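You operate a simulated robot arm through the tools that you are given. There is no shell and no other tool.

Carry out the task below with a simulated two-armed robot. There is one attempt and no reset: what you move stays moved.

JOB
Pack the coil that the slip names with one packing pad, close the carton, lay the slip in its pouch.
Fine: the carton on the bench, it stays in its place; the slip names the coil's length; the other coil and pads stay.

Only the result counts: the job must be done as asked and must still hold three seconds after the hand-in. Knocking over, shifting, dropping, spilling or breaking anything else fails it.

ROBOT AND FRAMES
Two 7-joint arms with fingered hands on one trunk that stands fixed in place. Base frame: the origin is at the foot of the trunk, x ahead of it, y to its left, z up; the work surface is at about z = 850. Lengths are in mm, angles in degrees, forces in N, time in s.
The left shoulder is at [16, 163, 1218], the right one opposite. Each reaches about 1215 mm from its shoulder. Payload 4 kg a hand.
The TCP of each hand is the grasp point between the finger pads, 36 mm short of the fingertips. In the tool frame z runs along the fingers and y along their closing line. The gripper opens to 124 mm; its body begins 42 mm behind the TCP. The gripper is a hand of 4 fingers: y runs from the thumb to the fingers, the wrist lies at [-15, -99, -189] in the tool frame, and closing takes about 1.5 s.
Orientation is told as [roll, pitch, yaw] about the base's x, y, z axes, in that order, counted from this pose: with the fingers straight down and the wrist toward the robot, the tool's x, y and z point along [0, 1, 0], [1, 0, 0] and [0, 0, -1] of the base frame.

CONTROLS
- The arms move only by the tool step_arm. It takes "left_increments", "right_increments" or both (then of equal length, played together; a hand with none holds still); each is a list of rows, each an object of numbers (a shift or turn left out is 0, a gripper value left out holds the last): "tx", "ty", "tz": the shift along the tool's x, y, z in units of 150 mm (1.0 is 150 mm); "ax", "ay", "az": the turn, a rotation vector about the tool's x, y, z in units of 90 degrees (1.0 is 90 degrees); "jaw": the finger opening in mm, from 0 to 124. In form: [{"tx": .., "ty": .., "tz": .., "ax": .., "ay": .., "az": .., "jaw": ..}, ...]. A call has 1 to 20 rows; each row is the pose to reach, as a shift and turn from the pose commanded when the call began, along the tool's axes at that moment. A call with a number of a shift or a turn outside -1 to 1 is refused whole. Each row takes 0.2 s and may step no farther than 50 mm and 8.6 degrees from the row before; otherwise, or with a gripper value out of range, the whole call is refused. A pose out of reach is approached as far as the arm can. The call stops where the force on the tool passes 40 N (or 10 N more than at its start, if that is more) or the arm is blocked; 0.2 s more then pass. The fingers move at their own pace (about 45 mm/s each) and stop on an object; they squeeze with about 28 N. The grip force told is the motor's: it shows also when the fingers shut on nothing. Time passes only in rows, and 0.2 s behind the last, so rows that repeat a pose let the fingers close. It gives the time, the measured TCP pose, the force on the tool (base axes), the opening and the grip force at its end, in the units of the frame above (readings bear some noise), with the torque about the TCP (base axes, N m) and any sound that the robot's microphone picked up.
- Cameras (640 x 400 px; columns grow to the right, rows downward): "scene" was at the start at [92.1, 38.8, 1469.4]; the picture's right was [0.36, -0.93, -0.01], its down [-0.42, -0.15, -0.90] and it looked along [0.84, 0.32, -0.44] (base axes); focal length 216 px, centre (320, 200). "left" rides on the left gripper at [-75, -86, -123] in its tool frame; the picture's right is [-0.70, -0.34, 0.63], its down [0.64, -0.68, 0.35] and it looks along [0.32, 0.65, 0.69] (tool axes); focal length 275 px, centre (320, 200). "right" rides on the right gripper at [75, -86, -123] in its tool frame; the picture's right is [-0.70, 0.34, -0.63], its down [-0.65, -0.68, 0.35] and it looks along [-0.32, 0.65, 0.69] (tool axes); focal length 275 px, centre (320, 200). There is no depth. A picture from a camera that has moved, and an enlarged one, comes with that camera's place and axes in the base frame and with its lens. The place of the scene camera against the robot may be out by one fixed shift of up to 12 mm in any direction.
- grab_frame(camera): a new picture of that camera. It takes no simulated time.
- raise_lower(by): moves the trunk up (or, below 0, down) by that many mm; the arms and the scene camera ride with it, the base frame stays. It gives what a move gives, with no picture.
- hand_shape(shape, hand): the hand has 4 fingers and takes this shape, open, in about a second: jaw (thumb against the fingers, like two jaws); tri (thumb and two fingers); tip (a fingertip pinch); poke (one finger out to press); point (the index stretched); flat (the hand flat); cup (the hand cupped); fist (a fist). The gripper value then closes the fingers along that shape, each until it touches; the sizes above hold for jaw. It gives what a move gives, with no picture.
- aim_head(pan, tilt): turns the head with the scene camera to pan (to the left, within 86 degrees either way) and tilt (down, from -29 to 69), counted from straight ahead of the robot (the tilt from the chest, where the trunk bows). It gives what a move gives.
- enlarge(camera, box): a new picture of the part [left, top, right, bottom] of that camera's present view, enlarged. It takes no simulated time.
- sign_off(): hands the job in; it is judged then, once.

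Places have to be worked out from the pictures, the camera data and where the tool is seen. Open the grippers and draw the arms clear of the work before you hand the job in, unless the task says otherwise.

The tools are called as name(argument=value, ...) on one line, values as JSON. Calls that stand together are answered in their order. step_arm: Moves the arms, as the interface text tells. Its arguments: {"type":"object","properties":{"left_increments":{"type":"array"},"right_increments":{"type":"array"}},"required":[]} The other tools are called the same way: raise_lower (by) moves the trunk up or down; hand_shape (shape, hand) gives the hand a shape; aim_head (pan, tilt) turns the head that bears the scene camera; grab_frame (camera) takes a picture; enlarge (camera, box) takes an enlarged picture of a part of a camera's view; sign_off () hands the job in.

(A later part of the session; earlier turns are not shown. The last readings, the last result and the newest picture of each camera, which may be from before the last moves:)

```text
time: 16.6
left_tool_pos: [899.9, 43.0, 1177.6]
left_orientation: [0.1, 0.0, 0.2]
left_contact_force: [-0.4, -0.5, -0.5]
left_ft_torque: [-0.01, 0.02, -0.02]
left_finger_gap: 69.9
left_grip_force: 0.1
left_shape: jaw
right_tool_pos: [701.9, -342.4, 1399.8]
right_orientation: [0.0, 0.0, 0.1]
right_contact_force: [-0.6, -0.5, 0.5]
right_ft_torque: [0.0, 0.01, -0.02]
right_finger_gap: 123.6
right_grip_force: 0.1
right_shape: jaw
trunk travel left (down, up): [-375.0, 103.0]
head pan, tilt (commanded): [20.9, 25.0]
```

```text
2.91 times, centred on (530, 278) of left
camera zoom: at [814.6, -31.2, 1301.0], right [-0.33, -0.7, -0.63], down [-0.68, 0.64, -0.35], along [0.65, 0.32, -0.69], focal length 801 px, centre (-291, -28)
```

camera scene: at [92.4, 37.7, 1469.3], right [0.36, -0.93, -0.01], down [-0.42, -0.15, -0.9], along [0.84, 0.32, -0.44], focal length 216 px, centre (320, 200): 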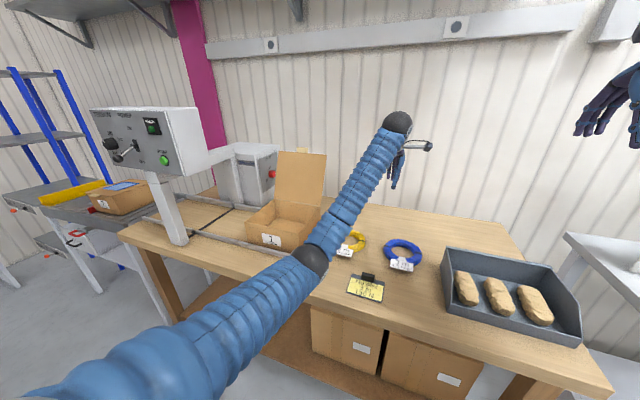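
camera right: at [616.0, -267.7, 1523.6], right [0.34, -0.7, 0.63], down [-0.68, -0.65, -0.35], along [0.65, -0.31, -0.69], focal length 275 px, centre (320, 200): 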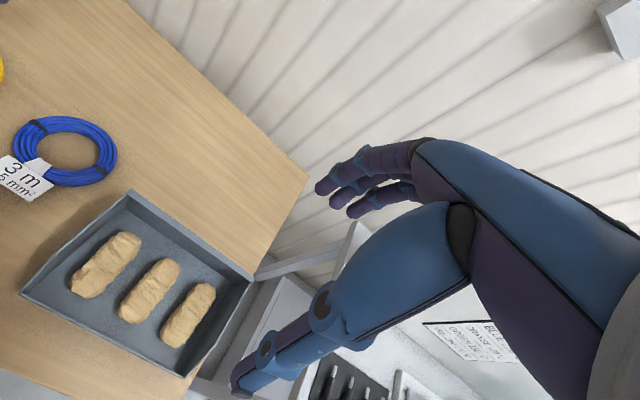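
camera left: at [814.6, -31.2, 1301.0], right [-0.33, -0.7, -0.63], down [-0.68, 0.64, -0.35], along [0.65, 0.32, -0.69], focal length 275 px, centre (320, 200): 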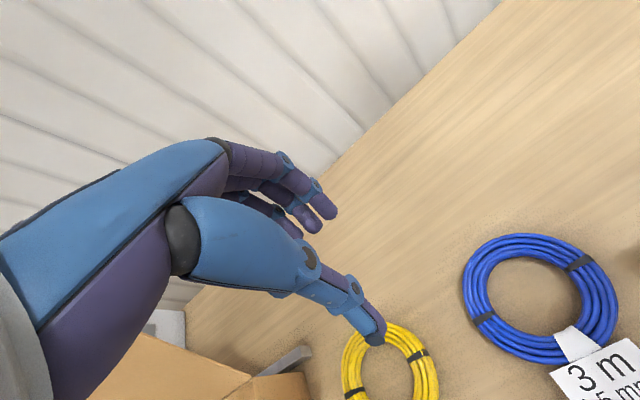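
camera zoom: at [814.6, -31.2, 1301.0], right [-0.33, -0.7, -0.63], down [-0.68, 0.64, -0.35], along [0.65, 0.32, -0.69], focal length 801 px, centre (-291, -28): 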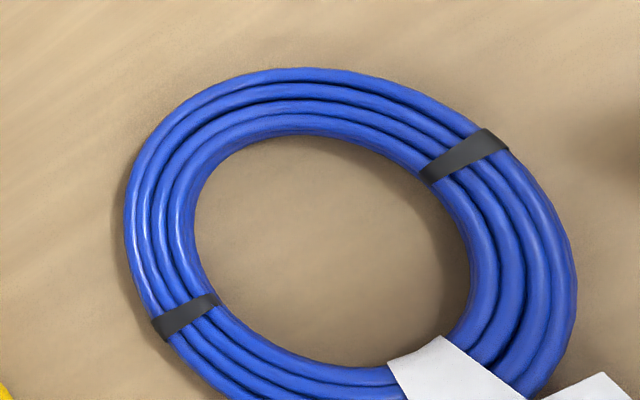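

The far side of the ring runs x ≈ 911–943 at y ≈ −34. I'll move above it, fingers down, and check before lowering.

step_arm(left_increments=[{"tx": -0.103, "ty": 0.036, "tz": 0.2}, {"tx": -0.205, "ty": 0.072, "tz": 0.4}, {"tx": -0.308, "ty": 0.108, "tz": 0.6}, {"tx": -0.41, "ty": 0.144, "tz": 0.8}, {"tx": -0.513, "ty": 0.18, "tz": 1.0}])

grab_frame(camera="left")

enlarge(camera="right", box=[0, 60, 200, 185])

grab_frame(camera="scene")

```text
time: 17.8
left_tool_pos: [926.9, -34.3, 1029.4]
left_orientation: [0.0, -0.1, 0.2]
left_contact_force: [1.3, -0.6, -1.0]
left_ft_torque: [-0.01, 0.06, -0.01]
left_finger_gap: 70.3
left_grip_force: 0.0
left_shape: jaw
right_tool_pos: [702.0, -343.2, 1399.6]
right_orientation: [-0.1, 0.0, 0.1]
right_contact_force: [-0.5, 0.0, 0.4]
right_ft_torque: [0.02, 0.0, -0.01]
right_finger_gap: 123.6
right_grip_force: 0.0
right_shape: jaw
trunk travel left (down, up): [-375.0, 103.0]
head pan, tilt (commanded): [20.9, 25.0]
```

```text
taken
camera left: at [841.8, -108.4, 1152.3], right [-0.33, -0.7, -0.63], down [-0.68, 0.64, -0.35], along [0.65, 0.32, -0.69], focal length 275 px, centre (320, 200)
```

left: 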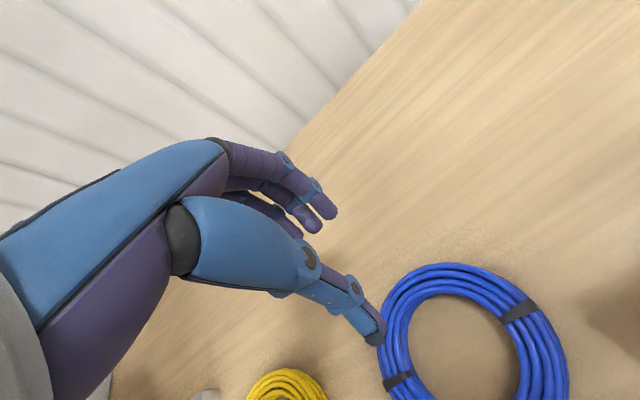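

```text
3.20 times, centred on (100, 122) of right
camera zoom: at [616.2, -267.5, 1523.5], right [0.34, -0.7, 0.63], down [-0.68, -0.65, -0.35], along [0.65, -0.31, -0.69], focal length 881 px, centre (1024, 448)
```

zoom: 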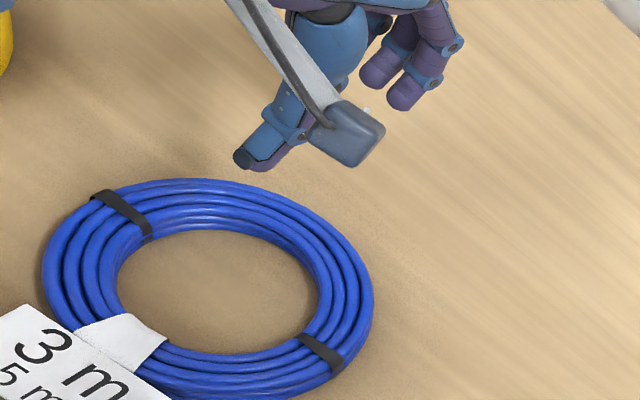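

```text
taken
camera scene: at [92.6, 38.0, 1469.3], right [0.36, -0.93, -0.01], down [-0.42, -0.15, -0.9], along [0.84, 0.32, -0.44], focal length 216 px, centre (320, 200)
```

scene: 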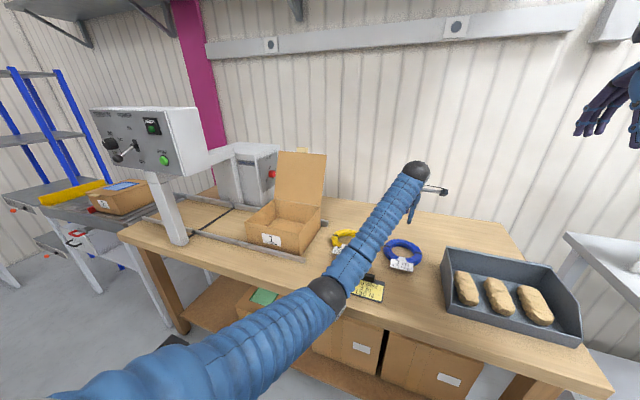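

Alignment looks right: the thumb is heading into the hole and the fingers outside the far edge. I'll lower to z ≈ 892.

step_arm(left_increments=[{"tz": 0.2}, {"tz": 0.4}, {"tz": 0.6}, {"tz": 0.75}, {"tz": 0.85}, {"tz": 0.91}])

grab_frame(camera="left")

enlarge(camera="right", box=[0, 60, 200, 185])

enlarge(camera="scene", box=[280, 150, 480, 325])

```text
time: 19.2
left_tool_pos: [928.7, -33.9, 894.7]
left_orientation: [0.0, 0.0, 0.1]
left_contact_force: [0.0, -0.1, 0.8]
left_ft_torque: [-0.03, 0.01, 0.0]
left_finger_gap: 70.3
left_grip_force: 0.0
left_shape: jaw
right_tool_pos: [700.4, -341.8, 1400.4]
right_orientation: [0.0, 0.0, 0.0]
right_contact_force: [0.5, -0.1, 0.6]
right_ft_torque: [-0.03, 0.01, 0.0]
right_finger_gap: 123.7
right_grip_force: 0.1
right_shape: jaw
trunk travel left (down, up): [-375.0, 103.0]
head pan, tilt (commanded): [20.9, 25.0]
```

```text
taken
camera left: at [842.2, -109.0, 1015.3], right [-0.33, -0.7, -0.63], down [-0.68, 0.64, -0.35], along [0.65, 0.32, -0.69], focal length 275 px, centre (320, 200)
```

left: 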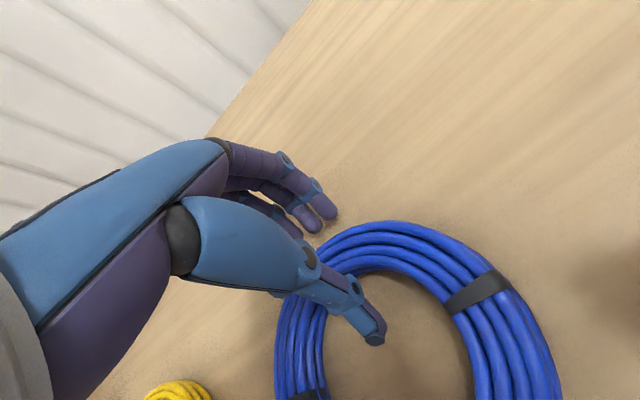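

```text
3.20 times, centred on (100, 122) of right
camera zoom: at [615.9, -267.5, 1523.7], right [0.34, -0.7, 0.63], down [-0.68, -0.65, -0.35], along [0.65, -0.31, -0.69], focal length 881 px, centre (1024, 448)
```

zoom: 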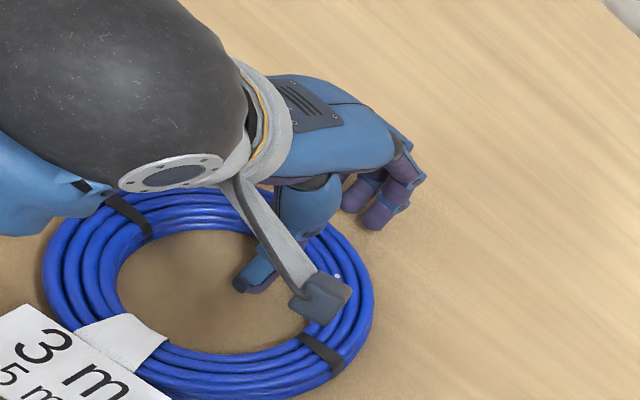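

```text
2.29 times, centred on (380, 238) of scene
camera zoom: at [92.4, 38.2, 1469.4], right [0.36, -0.93, -0.01], down [-0.42, -0.15, -0.9], along [0.84, 0.32, -0.44], focal length 493 px, centre (183, 114)
```

zoom: 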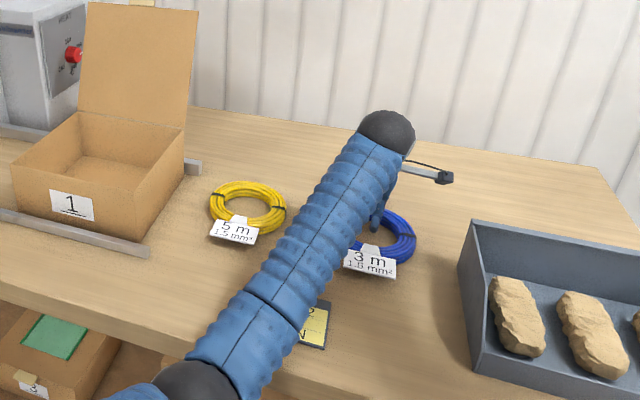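

The thumb is inside the hole and the fingers are beyond the outer edge. I'll lower 4 mm more and close on the ring.

step_arm(left_increments=[{"tz": 0.027}, {"tz": 0.027, "jaw": 15}, {"tz": 0.027, "jaw": 15}, {"tz": 0.027, "jaw": 15}, {"tz": 0.027, "jaw": 15}, {"tz": 0.027, "jaw": 15}, {"tz": 0.027, "jaw": 15}, {"tz": 0.027, "jaw": 15}])

grab_frame(camera="left")

enlarge(camera="right", box=[0, 60, 200, 185])

```text
time: 21.0
left_tool_pos: [928.5, -33.0, 889.1]
left_orientation: [0.0, -0.1, 0.1]
left_contact_force: [-0.1, 1.7, 2.5]
left_ft_torque: [0.0, -0.21, -0.06]
left_finger_gap: 28.2
left_grip_force: 28.0
left_shape: jaw
right_tool_pos: [700.8, -342.6, 1400.4]
right_orientation: [0.0, 0.0, -0.1]
right_contact_force: [0.6, 0.2, 0.3]
right_ft_torque: [0.02, 0.0, 0.01]
right_finger_gap: 123.5
right_grip_force: 0.0
right_shape: jaw
trunk travel left (down, up): [-375.0, 103.0]
head pan, tilt (commanded): [20.9, 25.0]
```

```text
taken
camera left: at [842.2, -108.2, 1011.5], right [-0.33, -0.7, -0.63], down [-0.68, 0.64, -0.35], along [0.65, 0.32, -0.69], focal length 275 px, centre (320, 200)
```

left: 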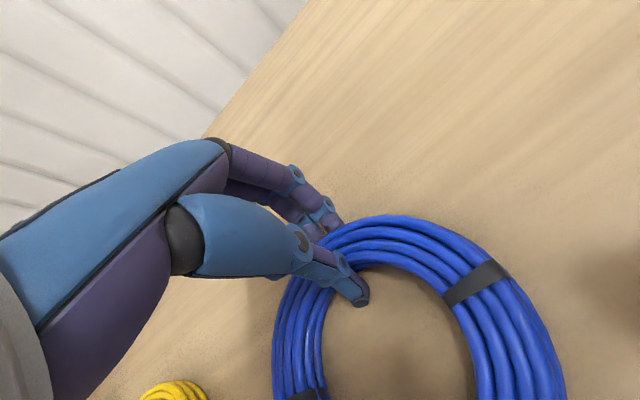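

```text
3.20 times, centred on (100, 122) of right
camera zoom: at [615.4, -267.3, 1524.0], right [0.34, -0.7, 0.63], down [-0.68, -0.65, -0.35], along [0.65, -0.31, -0.69], focal length 881 px, centre (1024, 448)
```

zoom: 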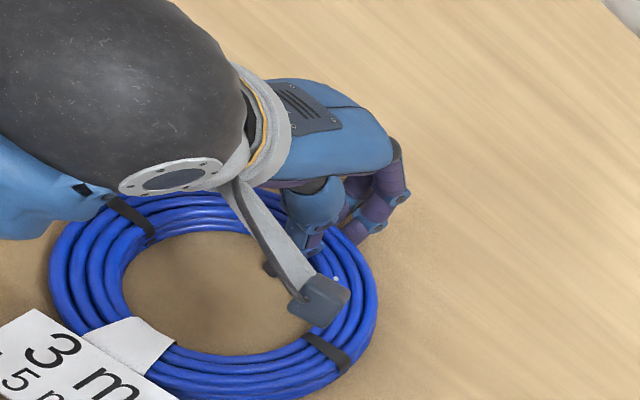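

The fingers closed on the ring (gap 28, 28 N). I'll lift slowly 60 mm and check.

step_arm(left_increments=[{"tz": -0.06}, {"tz": -0.13}, {"tz": -0.2}, {"tz": -0.3}, {"tz": -0.4}, {"tz": -0.4}])

grab_frame(camera="left")

enlarge(camera="right", box=[0, 60, 200, 185])

enlarge(camera="scene", box=[280, 150, 480, 325])

```text
time: 22.4
left_tool_pos: [928.7, -34.0, 949.3]
left_orientation: [0.1, 0.0, 0.0]
left_contact_force: [-0.7, 0.2, -4.1]
left_ft_torque: [0.03, -0.28, -0.02]
left_finger_gap: 27.6
left_grip_force: 28.6
left_shape: jaw
right_tool_pos: [701.6, -340.9, 1400.7]
right_orientation: [0.0, 0.0, 0.0]
right_contact_force: [0.4, -0.1, 0.3]
right_ft_torque: [0.03, 0.0, 0.0]
right_finger_gap: 123.7
right_grip_force: 0.1
right_shape: jaw
trunk travel left (down, up): [-375.0, 103.0]
head pan, tilt (commanded): [20.9, 25.0]
```

```text
taken
camera left: at [843.1, -108.5, 1071.6], right [-0.34, -0.7, -0.63], down [-0.68, 0.64, -0.35], along [0.65, 0.32, -0.69], focal length 275 px, centre (320, 200)
```

left: 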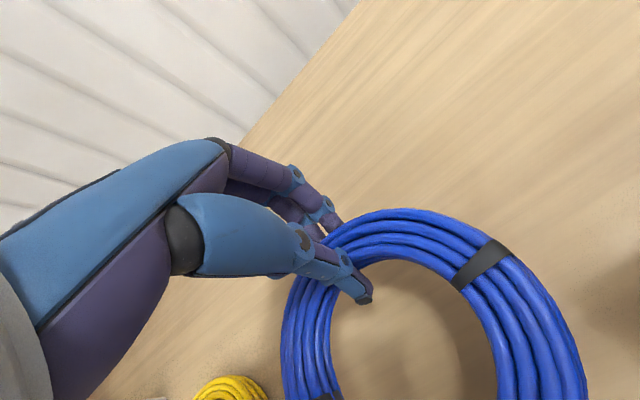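

```text
3.20 times, centred on (100, 122) of right
camera zoom: at [616.3, -267.4, 1523.5], right [0.34, -0.7, 0.63], down [-0.68, -0.65, -0.35], along [0.65, -0.31, -0.69], focal length 881 px, centre (1024, 448)
```

zoom: 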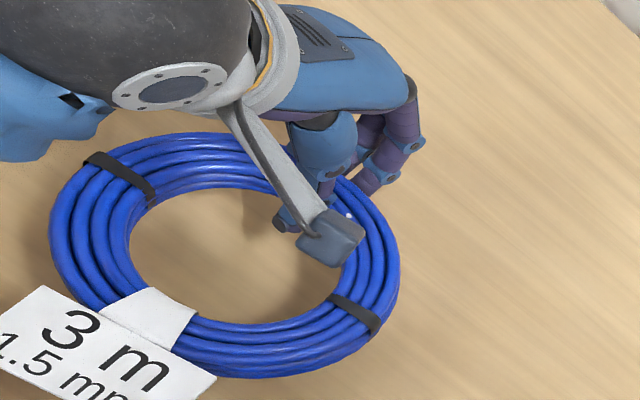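

```text
2.29 times, centred on (380, 238) of scene
camera zoom: at [92.8, 38.3, 1469.3], right [0.36, -0.93, -0.01], down [-0.42, -0.15, -0.9], along [0.84, 0.32, -0.45], focal length 493 px, centre (183, 114)
```

zoom: 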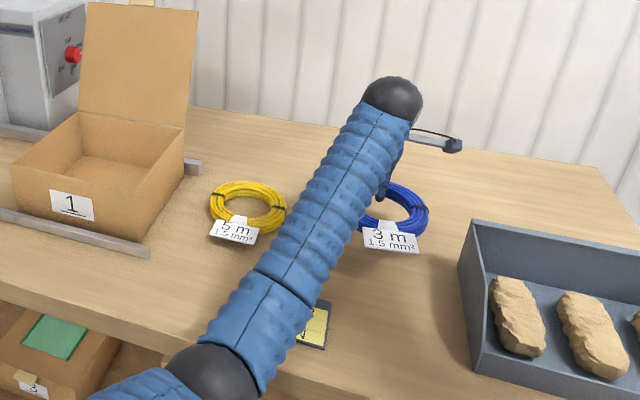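

The coil is held level (about 4 N). I'll raise it to about z 1100 and carry it left toward the carton.

step_arm(left_increments=[{"tx": 0.03, "ty": -0.01, "tz": -0.1}, {"tx": 0.09, "ty": -0.02, "tz": -0.27}, {"tx": 0.16, "ty": -0.03, "tz": -0.45}, {"tx": 0.24, "ty": -0.04, "tz": -0.63}, {"tx": 0.33, "ty": -0.055, "tz": -0.82}, {"tx": 0.43, "ty": -0.067, "tz": -1.0}])

step_arm(left_increments=[{"tx": 0.16, "ty": -0.02}, {"tx": 0.33, "ty": -0.04}, {"tx": 0.5, "ty": -0.06}, {"tx": 0.67, "ty": -0.08}, {"tx": 0.84, "ty": -0.1}, {"tx": 1.0, "ty": -0.12}])

step_arm(left_increments=[{"tx": 0.16, "ty": -0.02}, {"tx": 0.33, "ty": -0.04}, {"tx": 0.5, "ty": -0.06}, {"tx": 0.67, "ty": -0.08}, {"tx": 0.84, "ty": -0.1}, {"tx": 1.0, "ty": -0.12}])

step_arm(left_increments=[{"tx": 0.18, "ty": -0.005}, {"tx": 0.37, "ty": -0.01}, {"tx": 0.56, "ty": -0.01}, {"tx": 0.73, "ty": -0.01}, {"tx": 0.85, "ty": -0.01}, {"tx": 0.93, "ty": -0.01}, {"tx": 0.93, "ty": -0.01}])

grab_frame(camera="left")

grab_frame(camera="scene")

```text
time: 23.8
left_tool_pos: [916.6, 31.4, 1100.6]
left_orientation: [0.0, 0.0, 0.2]
left_contact_force: [0.1, 0.1, -5.1]
left_ft_torque: [0.02, -0.3, 0.02]
left_finger_gap: 27.9
left_grip_force: 28.1
left_shape: jaw
right_tool_pos: [701.0, -341.3, 1399.4]
right_orientation: [0.0, 0.0, 0.0]
right_contact_force: [0.3, -0.1, 1.0]
right_ft_torque: [0.0, -0.01, 0.0]
right_finger_gap: 123.7
right_grip_force: 0.1
right_shape: jaw
trunk travel left (down, up): [-375.0, 103.0]
head pan, tilt (commanded): [20.9, 25.0]
```

```text
time: 25.2
left_tool_pos: [900.2, 181.2, 1098.8]
left_orientation: [-0.1, 0.0, 0.1]
left_contact_force: [-0.2, -0.7, -4.8]
left_ft_torque: [0.04, -0.28, 0.04]
left_finger_gap: 27.5
left_grip_force: 28.1
left_shape: jaw
right_tool_pos: [701.0, -340.6, 1400.5]
right_orientation: [0.0, 0.0, 0.0]
right_contact_force: [0.1, 0.1, -0.6]
right_ft_torque: [0.0, -0.01, -0.05]
right_finger_gap: 123.7
right_grip_force: 0.1
right_shape: jaw
trunk travel left (down, up): [-375.0, 103.0]
head pan, tilt (commanded): [20.9, 25.0]
```

```text
time: 26.6
left_tool_pos: [882.1, 332.0, 1099.2]
left_orientation: [-0.1, -0.1, 0.1]
left_contact_force: [-0.1, 0.5, -4.0]
left_ft_torque: [0.02, -0.27, 0.03]
left_finger_gap: 27.2
left_grip_force: 28.0
left_shape: jaw
right_tool_pos: [702.2, -341.5, 1401.9]
right_orientation: [0.0, 0.1, 0.0]
right_contact_force: [0.0, -0.4, 0.8]
right_ft_torque: [0.01, -0.07, 0.03]
right_finger_gap: 123.6
right_grip_force: 0.2
right_shape: jaw
trunk travel left (down, up): [-375.0, 103.0]
head pan, tilt (commanded): [20.9, 25.0]
```

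```text
time: 28.2
left_tool_pos: [879.6, 471.6, 1097.2]
left_orientation: [0.1, -0.1, 0.1]
left_contact_force: [0.1, 0.1, -5.6]
left_ft_torque: [-0.02, -0.18, 0.05]
left_finger_gap: 23.9
left_grip_force: 27.7
left_shape: jaw
right_tool_pos: [702.1, -342.3, 1400.5]
right_orientation: [0.1, 0.0, 0.0]
right_contact_force: [0.8, -0.3, -0.1]
right_ft_torque: [0.03, 0.0, 0.03]
right_finger_gap: 123.7
right_grip_force: 0.0
right_shape: jaw
trunk travel left (down, up): [-375.0, 103.0]
head pan, tilt (commanded): [20.9, 25.0]
```

```text
taken
camera left: at [794.1, 396.6, 1220.6], right [-0.34, -0.7, -0.63], down [-0.68, 0.64, -0.35], along [0.65, 0.32, -0.69], focal length 275 px, centre (320, 200)
```

left: 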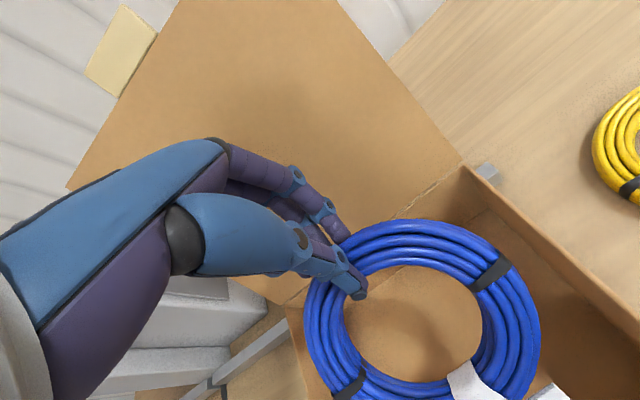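

```text
taken
camera scene: at [92.6, 38.2, 1469.4], right [0.36, -0.93, -0.01], down [-0.42, -0.15, -0.9], along [0.84, 0.32, -0.44], focal length 216 px, centre (320, 200)
```

scene: 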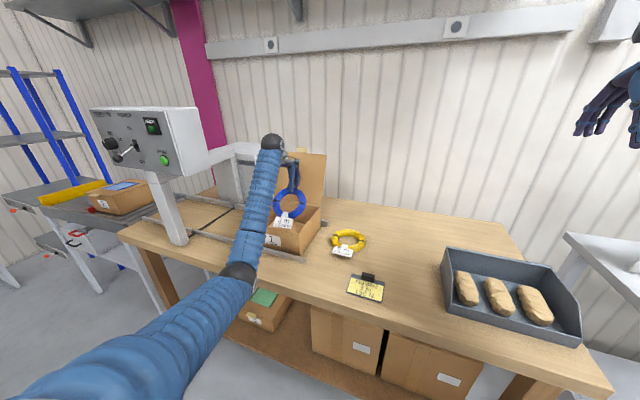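

The gap dropped from 27 to 24, and the coil looks tilted. I'll take a closer look.

enlarge(camera="scene", box=[220, 130, 360, 265])

enlarge(camera="left", box=[240, 160, 640, 400])

```text
2.96 times, centred on (290, 198) of scene
camera zoom: at [92.6, 38.2, 1469.4], right [0.36, -0.93, -0.01], down [-0.42, -0.15, -0.9], along [0.84, 0.32, -0.44], focal length 638 px, centre (409, 207)
```

zoom: 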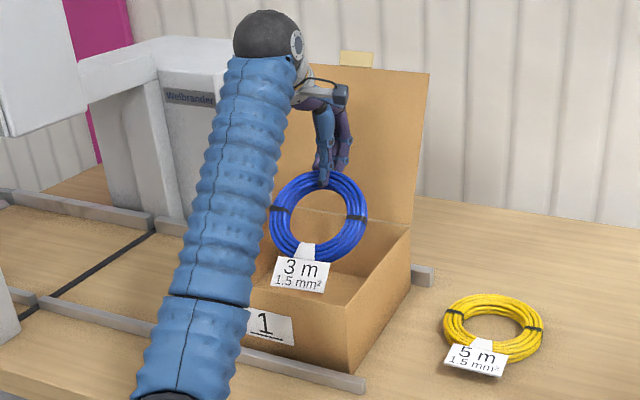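

```text
1.60 times, centred on (440, 280) of left
camera zoom: at [794.1, 396.6, 1220.6], right [-0.34, -0.7, -0.63], down [-0.68, 0.64, -0.35], along [0.65, 0.32, -0.69], focal length 440 px, centre (128, 72)
```

zoom: 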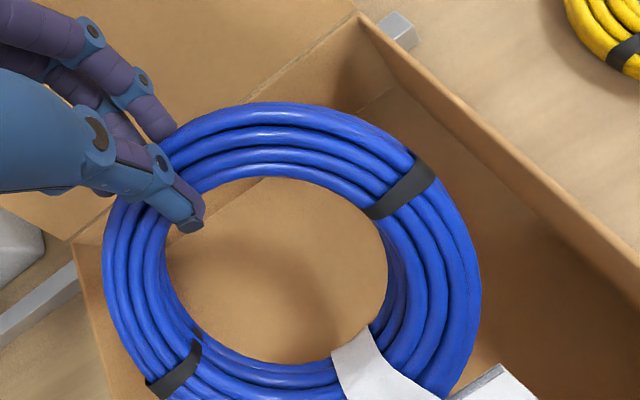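

The coil has drooped about 50° but is still held, and the hinge is at x ≈ 941, so the inside is only about 223 mm deep. I'll raise the hand and yaw it 60° so coil and tag fit with room for the fingers, over about (854, 542).

step_arm(left_increments=[{"tz": -0.1}, {"tz": -0.22}, {"tz": -0.33}, {"tx": 0.04, "ty": -0.02, "tz": -0.33, "az": -0.06}, {"tx": 0.1, "ty": -0.04, "tz": -0.33, "az": -0.14}, {"tx": 0.16, "ty": -0.06, "tz": -0.33, "az": -0.22}, {"tx": 0.22, "ty": -0.08, "tz": -0.33, "az": -0.3}, {"tx": 0.28, "ty": -0.1, "tz": -0.33, "az": -0.38}, {"tx": 0.34, "ty": -0.12, "tz": -0.33, "az": -0.46}, {"tx": 0.4, "ty": -0.14, "tz": -0.33, "az": -0.54}, {"tx": 0.44, "ty": -0.16, "tz": -0.33, "az": -0.61}, {"tx": 0.47, "ty": -0.17, "tz": -0.33, "az": -0.667}, {"tx": 0.47, "ty": -0.17, "tz": -0.33, "az": -0.667}])

grab_frame(camera="left")

enlarge(camera="scene", box=[180, 110, 360, 265])

```text
time: 31.0
left_tool_pos: [853.4, 540.8, 1149.9]
left_orientation: [0.0, -0.1, 60.1]
left_contact_force: [0.3, 0.5, -0.2]
left_ft_torque: [-0.04, -0.02, -0.02]
left_finger_gap: 10.7
left_grip_force: 28.2
left_shape: jaw
right_tool_pos: [701.4, -341.7, 1401.0]
right_orientation: [0.1, 0.0, 0.0]
right_contact_force: [0.4, 0.3, 0.0]
right_ft_torque: [0.04, -0.01, -0.01]
right_finger_gap: 123.8
right_grip_force: 0.0
right_shape: jaw
trunk travel left (down, up): [-375.0, 103.0]
head pan, tilt (commanded): [20.9, 25.0]
```

```text
taken
camera left: at [875.6, 430.7, 1271.6], right [0.44, -0.64, -0.63], down [-0.9, -0.27, -0.35], along [0.05, 0.72, -0.69], focal length 275 px, centre (320, 200)
```

left: 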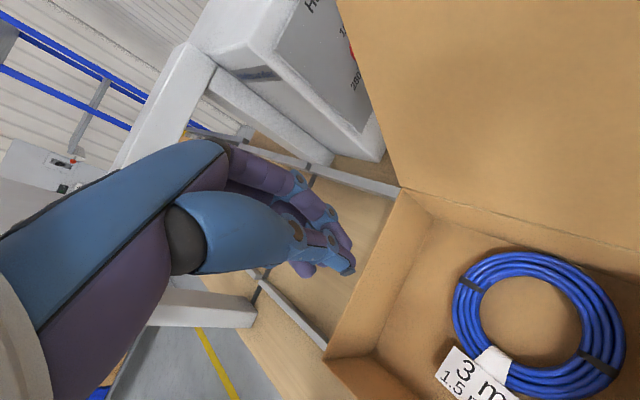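

```text
2.58 times, centred on (270, 188) of scene
camera zoom: at [92.2, 38.6, 1469.4], right [0.36, -0.93, -0.01], down [-0.42, -0.15, -0.9], along [0.84, 0.32, -0.44], focal length 556 px, centre (449, 232)
```

zoom: 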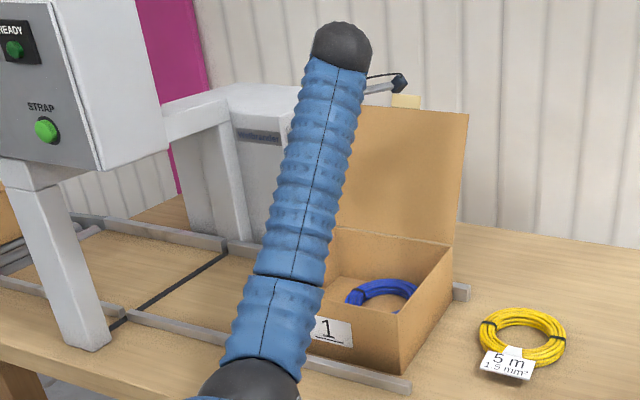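

The coil slipped out and dropped into the carton by itself. I'll check how it lies inside.

enlarge(camera="left", box=[320, 170, 640, 400])

enlarge(camera="scene", box=[230, 180, 350, 265])

```text
1.74 times, centred on (480, 285) of left
camera zoom: at [875.6, 430.7, 1271.6], right [0.44, -0.64, -0.63], down [-0.9, -0.27, -0.35], along [0.05, 0.72, -0.69], focal length 479 px, centre (42, 52)
```

zoom: 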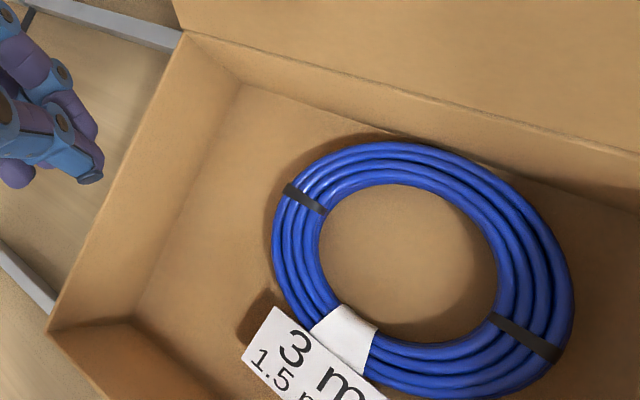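

```text
4.71 times, centred on (290, 222) of scene
camera zoom: at [92.2, 38.6, 1469.4], right [0.36, -0.93, -0.01], down [-0.42, -0.15, -0.9], along [0.84, 0.32, -0.44], focal length 1014 px, centre (461, 94)
```

zoom: 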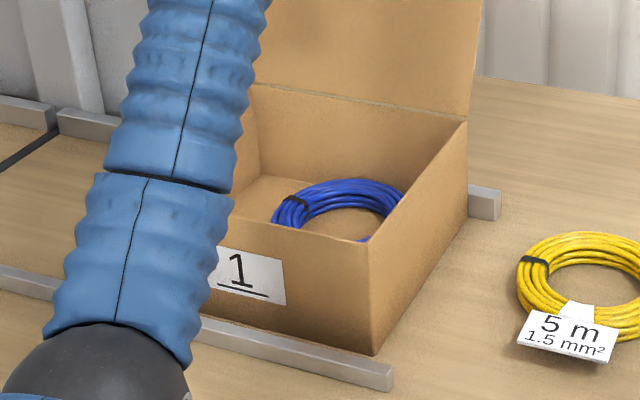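

The coil lies flat inside the carton. Now I'll inspect the pads in the tray from both cameras.

enlarge(camera="right", box=[10, 180, 260, 380])

enlarge(camera="scene", box=[430, 235, 590, 350])

```text
2.00 times, centred on (135, 280) of right
camera zoom: at [615.6, -267.0, 1523.9], right [0.34, -0.7, 0.63], down [-0.68, -0.65, -0.35], along [0.65, -0.32, -0.69], focal length 551 px, centre (690, 40)
```

zoom: 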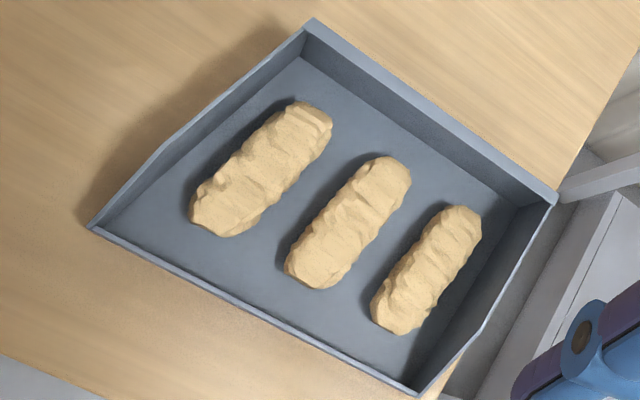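

```text
3.48 times, centred on (510, 292) of scene
camera zoom: at [92.2, 38.6, 1469.4], right [0.36, -0.93, -0.01], down [-0.42, -0.15, -0.9], along [0.84, 0.32, -0.44], focal length 750 px, centre (-341, -122)
```

zoom: 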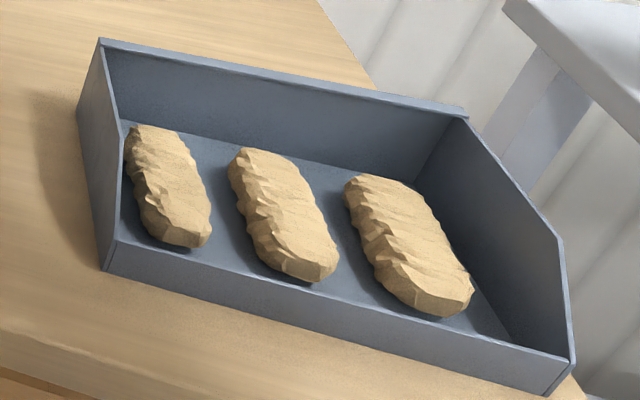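

The middle pad (centre ≈ (731, −320), about 116 long, 50 wide) has the most finger room on both sides. I'll bring the left arm back over, opening the hand, and shift the right arm further out of the way.

step_arm(left_increments=[{"tz": -0.15}, {"tz": -0.3}, {"tx": -0.01, "ty": -0.05, "tz": -0.4, "az": 0.083}, {"tx": -0.02, "ty": -0.1, "tz": -0.48, "az": 0.167, "jaw": 100}, {"tx": -0.03, "ty": -0.15, "tz": -0.55, "az": 0.25}, {"tx": -0.04, "ty": -0.2, "tz": -0.6, "az": 0.333}, {"tx": -0.055, "ty": -0.26, "tz": -0.64, "az": 0.417}, {"tx": -0.065, "ty": -0.32, "tz": -0.667, "az": 0.5}, {"tx": -0.075, "ty": -0.37, "tz": -0.667, "az": 0.583}, {"tx": -0.085, "ty": -0.413, "tz": -0.667, "az": 0.667}], right_increments=[{"tx": -0.1, "ty": -0.03, "tz": -0.05}, {"tx": -0.2, "ty": -0.07, "tz": -0.1}, {"tx": -0.3, "ty": -0.1, "tz": -0.16}, {"tx": -0.4, "ty": -0.13, "tz": -0.21}, {"tx": -0.5, "ty": -0.17, "tz": -0.27}, {"tx": -0.6, "ty": -0.2, "tz": -0.32}, {"tx": -0.7, "ty": -0.23, "tz": -0.37}, {"tx": -0.8, "ty": -0.27, "tz": -0.43}, {"tx": -0.9, "ty": -0.3, "tz": -0.48}, {"tx": -1.0, "ty": -0.33, "tz": -0.53}])

step_arm(left_increments=[{"tx": -0.15}, {"tx": -0.33, "ty": -0.02}, {"tx": -0.5, "ty": -0.04}, {"tx": -0.67, "ty": -0.06}, {"tx": -0.84, "ty": -0.08}, {"tx": -1.0, "ty": -0.1}])

grab_frame(camera="left")

grab_frame(camera="scene")

```text
time: 33.2
left_tool_pos: [832.9, 479.6, 1250.3]
left_orientation: [-0.1, -0.1, 0.0]
left_contact_force: [-1.0, 0.9, 0.2]
left_ft_torque: [-0.02, 0.02, -0.02]
left_finger_gap: 99.8
left_grip_force: 0.1
left_shape: jaw
right_tool_pos: [652.1, -493.5, 1480.5]
right_orientation: [0.0, 0.0, 0.1]
right_contact_force: [-0.4, -0.5, 0.0]
right_ft_torque: [0.01, 0.01, 0.0]
right_finger_gap: 123.7
right_grip_force: 0.1
right_shape: jaw
trunk travel left (down, up): [-375.0, 103.0]
head pan, tilt (commanded): [20.9, 25.0]
```

```text
time: 34.6
left_tool_pos: [819.4, 331.6, 1249.8]
left_orientation: [0.0, -0.1, 0.1]
left_contact_force: [0.2, 0.9, -0.6]
left_ft_torque: [0.04, 0.01, 0.03]
left_finger_gap: 100.1
left_grip_force: 0.0
left_shape: jaw
right_tool_pos: [651.4, -494.0, 1480.0]
right_orientation: [0.0, 0.0, 0.1]
right_contact_force: [0.0, -0.7, 0.0]
right_ft_torque: [0.04, 0.0, 0.0]
right_finger_gap: 123.7
right_grip_force: 0.0
right_shape: jaw
trunk travel left (down, up): [-375.0, 103.0]
head pan, tilt (commanded): [20.9, 25.0]
```

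```text
taken
camera left: at [733.9, 256.5, 1373.0], right [-0.33, -0.7, -0.63], down [-0.68, 0.64, -0.35], along [0.65, 0.32, -0.69], focal length 275 px, centre (320, 200)
```

left: 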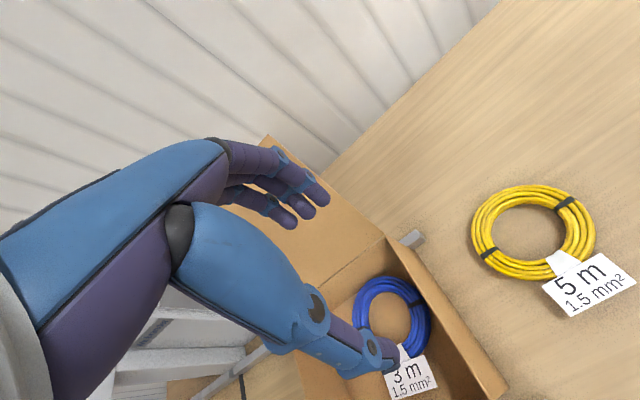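

```text
taken
camera scene: at [92.3, 37.7, 1469.4], right [0.36, -0.93, -0.01], down [-0.42, -0.15, -0.9], along [0.84, 0.32, -0.44], focal length 216 px, centre (320, 200)
```

scene: 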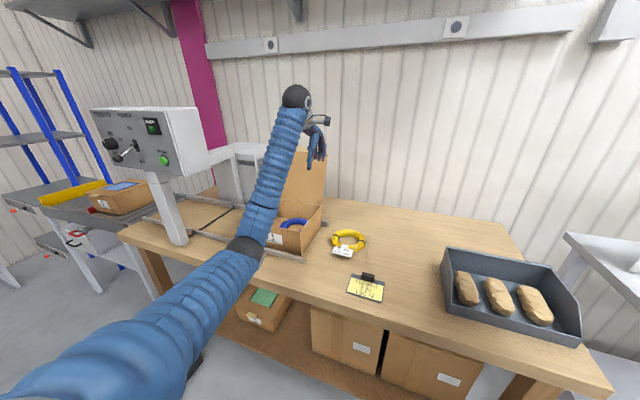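

The coil sits in the carton with its tag showing. I'll continue right, turning the hand to yaw −90°.

step_arm(left_increments=[{"tx": -0.08, "ty": -0.02, "az": 0.08}, {"tx": -0.16, "ty": -0.04, "az": 0.17}, {"tx": -0.25, "ty": -0.06, "az": 0.26}, {"tx": -0.33, "ty": -0.09, "az": 0.35}, {"tx": -0.42, "ty": -0.11, "az": 0.44}, {"tx": -0.5, "ty": -0.13, "az": 0.53}, {"tx": -0.58, "ty": -0.15, "az": 0.62}, {"tx": -0.67, "ty": -0.17, "az": 0.71}, {"tx": -0.75, "ty": -0.2, "az": 0.8}, {"tx": -0.84, "ty": -0.22, "az": 0.88}, {"tx": -0.92, "ty": -0.24, "az": 0.95}, {"tx": -1.0, "ty": -0.26, "az": 1.0}])

step_arm(left_increments=[{"tx": -0.04, "ty": 0.16, "tz": 0.05}, {"tx": -0.08, "ty": 0.33, "tz": 0.1}, {"tx": -0.12, "ty": 0.5, "tz": 0.15}, {"tx": -0.16, "ty": 0.67, "tz": 0.2}, {"tx": -0.2, "ty": 0.84, "tz": 0.25}, {"tx": -0.24, "ty": 1.0, "tz": 0.3}])

grab_frame(camera="left")

grab_frame(camera="right")

grab_frame(camera="scene")

```text
time: 37.2
left_tool_pos: [779.5, 179.0, 1249.3]
left_orientation: [0.1, 0.0, -90.0]
left_contact_force: [0.6, -0.1, 0.6]
left_ft_torque: [0.02, -0.01, 0.0]
left_finger_gap: 100.1
left_grip_force: 0.1
left_shape: jaw
right_tool_pos: [650.9, -493.1, 1481.2]
right_orientation: [0.0, 0.0, 0.1]
right_contact_force: [-0.4, 0.2, 0.3]
right_ft_torque: [0.02, 0.0, 0.02]
right_finger_gap: 123.7
right_grip_force: 0.1
right_shape: jaw
trunk travel left (down, up): [-375.0, 103.0]
head pan, tilt (commanded): [20.9, 25.0]
```

```text
time: 38.6
left_tool_pos: [745.8, 29.5, 1203.9]
left_orientation: [0.0, -0.1, -89.8]
left_contact_force: [0.5, 0.4, -0.1]
left_ft_torque: [0.0, 0.02, 0.02]
left_finger_gap: 99.8
left_grip_force: 0.0
left_shape: jaw
right_tool_pos: [652.2, -492.6, 1481.1]
right_orientation: [0.0, 0.0, 0.1]
right_contact_force: [-0.1, -0.2, 0.2]
right_ft_torque: [0.03, 0.0, 0.02]
right_finger_gap: 123.8
right_grip_force: 0.1
right_shape: jaw
trunk travel left (down, up): [-375.0, 103.0]
head pan, tilt (commanded): [20.9, 25.0]
```

```text
taken
camera left: at [670.5, 114.8, 1326.7], right [-0.7, 0.34, -0.63], down [0.64, 0.68, -0.35], along [0.32, -0.65, -0.69], focal length 275 px, centre (320, 200)
```

left: 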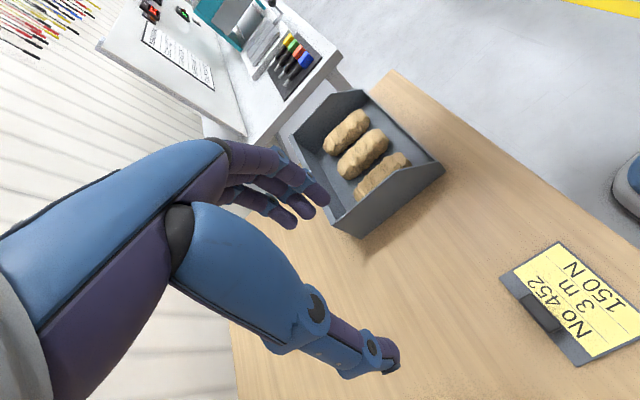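

```text
taken
camera right: at [566.7, -418.2, 1603.3], right [0.34, -0.7, 0.63], down [-0.68, -0.65, -0.35], along [0.65, -0.31, -0.69], focal length 275 px, centre (320, 200)
```

right: 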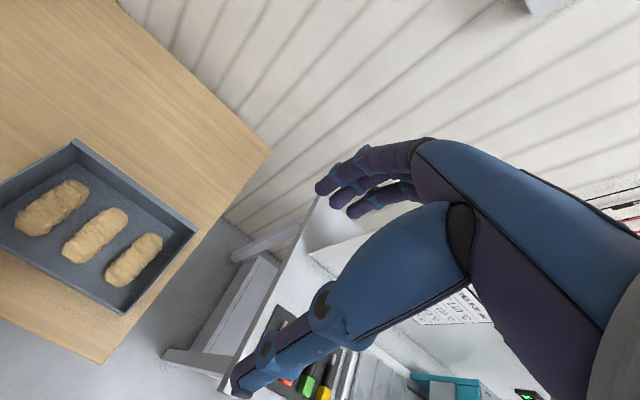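

```text
taken
camera scene: at [92.3, 37.6, 1469.4], right [0.36, -0.93, -0.01], down [-0.42, -0.15, -0.9], along [0.84, 0.32, -0.44], focal length 216 px, centre (320, 200)
```

scene: 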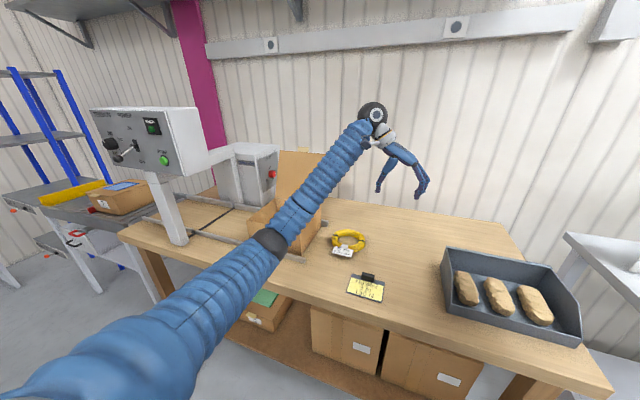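

The hand is at yaw −90°, and this view puts the slip's handle at about (680, 83). I'll continue to above the middle pad.

step_arm(left_increments=[{"tx": -0.01, "ty": 0.2, "tz": 0.06}, {"tx": -0.02, "ty": 0.4, "tz": 0.12}, {"tx": -0.02, "ty": 0.6, "tz": 0.18}, {"tx": -0.03, "ty": 0.8, "tz": 0.24}, {"tx": -0.03, "ty": 1.0, "tz": 0.3}])

step_arm(left_increments=[{"tx": -0.01, "ty": 0.2, "tz": 0.04}, {"tx": -0.02, "ty": 0.4, "tz": 0.08}, {"tx": -0.02, "ty": 0.6, "tz": 0.12}, {"tx": -0.03, "ty": 0.8, "tz": 0.16}, {"tx": -0.03, "ty": 1.0, "tz": 0.2}])

grab_frame(camera="left")

grab_frame(camera="right")

grab_frame(camera="scene")

```text
time: 39.8
left_tool_pos: [741.7, -120.2, 1158.8]
left_orientation: [0.1, -0.1, -89.8]
left_contact_force: [-0.6, 0.0, -0.1]
left_ft_torque: [0.03, 0.04, 0.0]
left_finger_gap: 99.8
left_grip_force: 0.0
left_shape: jaw
right_tool_pos: [651.7, -492.5, 1480.2]
right_orientation: [0.0, 0.0, 0.1]
right_contact_force: [-0.2, -0.4, -0.7]
right_ft_torque: [0.03, -0.01, 0.02]
right_finger_gap: 123.8
right_grip_force: 0.0
right_shape: jaw
trunk travel left (down, up): [-375.0, 103.0]
head pan, tilt (commanded): [20.9, 25.0]
```

```text
time: 41.0
left_tool_pos: [737.9, -270.2, 1127.4]
left_orientation: [0.0, 0.0, -89.8]
left_contact_force: [0.2, 0.0, 0.4]
left_ft_torque: [0.0, -0.02, -0.01]
left_finger_gap: 99.8
left_grip_force: 0.1
left_shape: jaw
right_tool_pos: [652.6, -491.9, 1479.6]
right_orientation: [0.1, -0.1, 0.0]
right_contact_force: [-0.1, -0.9, 0.0]
right_ft_torque: [0.0, -0.04, 0.02]
right_finger_gap: 123.7
right_grip_force: 0.1
right_shape: jaw
trunk travel left (down, up): [-375.0, 103.0]
head pan, tilt (commanded): [20.9, 25.0]
```

```text
taken
camera left: at [662.3, -184.2, 1248.8], right [-0.7, 0.34, -0.63], down [0.64, 0.68, -0.34], along [0.32, -0.65, -0.69], focal length 275 px, centre (320, 200)
```

left: 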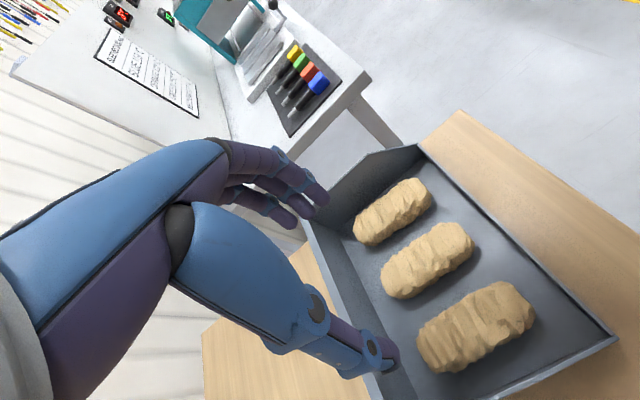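

```text
taken
camera right: at [566.8, -418.4, 1603.2], right [0.34, -0.7, 0.63], down [-0.68, -0.65, -0.35], along [0.65, -0.31, -0.69], focal length 275 px, centre (320, 200)
```

right: 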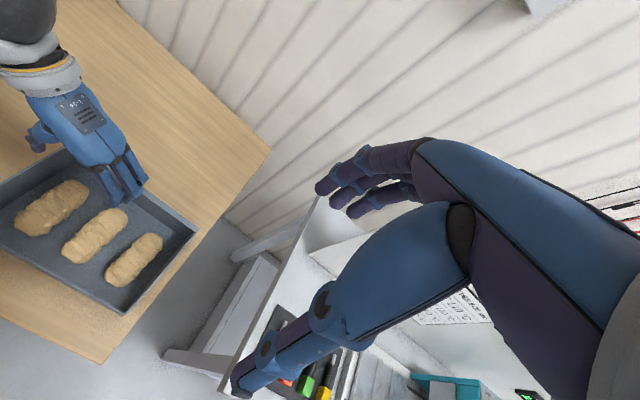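

```text
taken
camera scene: at [92.3, 37.3, 1469.4], right [0.36, -0.93, -0.01], down [-0.42, -0.15, -0.9], along [0.84, 0.32, -0.44], focal length 216 px, centre (320, 200)
```

scene: 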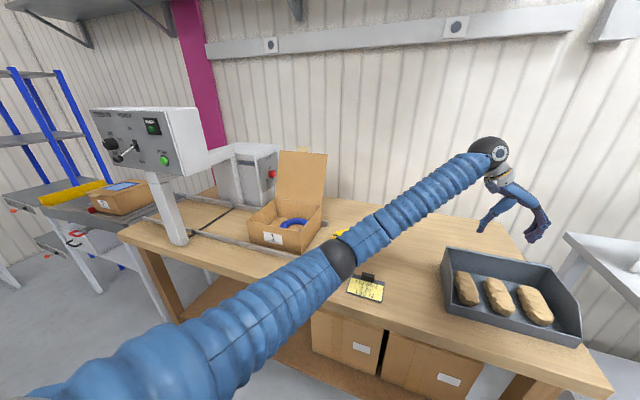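

The middle pad is at about (730, −319). I'll go above it with the jaw narrowed to 64 so the thumb and fingers fit between the pads.

step_arm(left_increments=[{"tx": -0.02, "ty": 0.11, "tz": 0.15, "jaw": 64}, {"tx": -0.04, "ty": 0.22, "tz": 0.35}, {"tx": -0.053, "ty": 0.333, "tz": 0.55}, {"tx": -0.053, "ty": 0.333, "tz": 0.75}, {"tx": -0.053, "ty": 0.333, "tz": 0.9}, {"tx": -0.053, "ty": 0.333, "tz": 0.9}])

grab_frame(camera="left")

enlarge(camera="right", box=[0, 120, 200, 320])

enlarge(camera="scene", box=[420, 150, 600, 350])

```text
time: 42.4
left_tool_pos: [728.2, -320.0, 994.1]
left_orientation: [0.1, 0.0, -89.9]
left_contact_force: [-0.4, -0.8, -0.4]
left_ft_torque: [0.01, 0.0, -0.05]
left_finger_gap: 64.2
left_grip_force: 0.1
left_shape: jaw
right_tool_pos: [651.0, -491.6, 1480.7]
right_orientation: [0.0, 0.0, 0.0]
right_contact_force: [0.4, -0.8, 0.6]
right_ft_torque: [-0.01, -0.01, -0.02]
right_finger_gap: 123.6
right_grip_force: 0.1
right_shape: jaw
trunk travel left (down, up): [-375.0, 103.0]
head pan, tilt (commanded): [20.9, 25.0]
```

```text
taken
camera left: at [652.9, -234.0, 1116.3], right [-0.7, 0.34, -0.64], down [0.64, 0.68, -0.35], along [0.32, -0.65, -0.69], focal length 275 px, centre (320, 200)
```

left: 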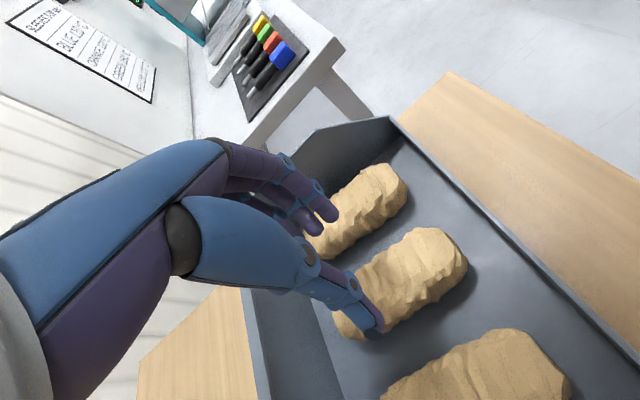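

```text
2.00 times, centred on (100, 220) of right
camera zoom: at [566.3, -417.7, 1603.6], right [0.34, -0.7, 0.63], down [-0.68, -0.65, -0.35], along [0.65, -0.31, -0.69], focal length 551 px, centre (760, 160)
```

zoom: 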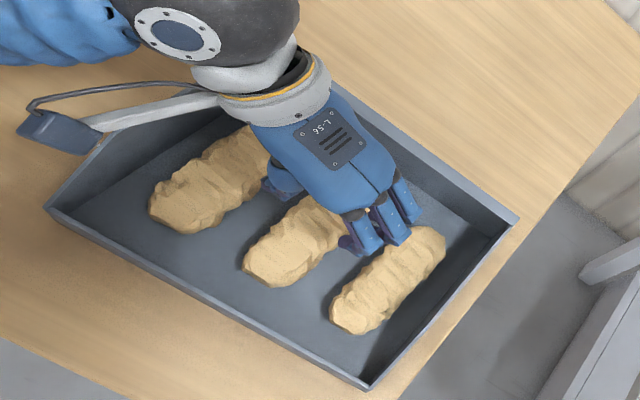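

```text
2.00 times, centred on (510, 250) of scene
camera zoom: at [92.2, 38.2, 1469.4], right [0.36, -0.93, -0.01], down [-0.42, -0.15, -0.9], along [0.84, 0.32, -0.44], focal length 431 px, centre (-60, 100)
```

zoom: 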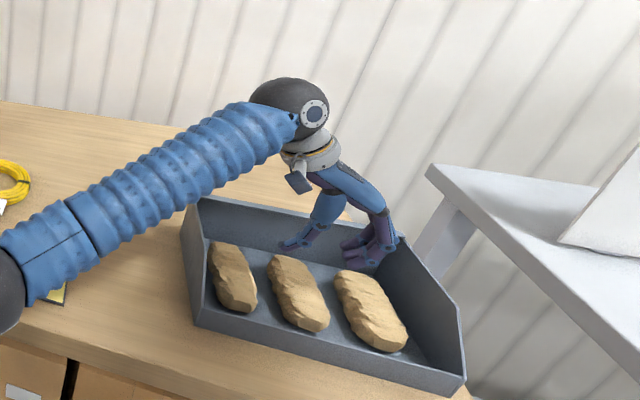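

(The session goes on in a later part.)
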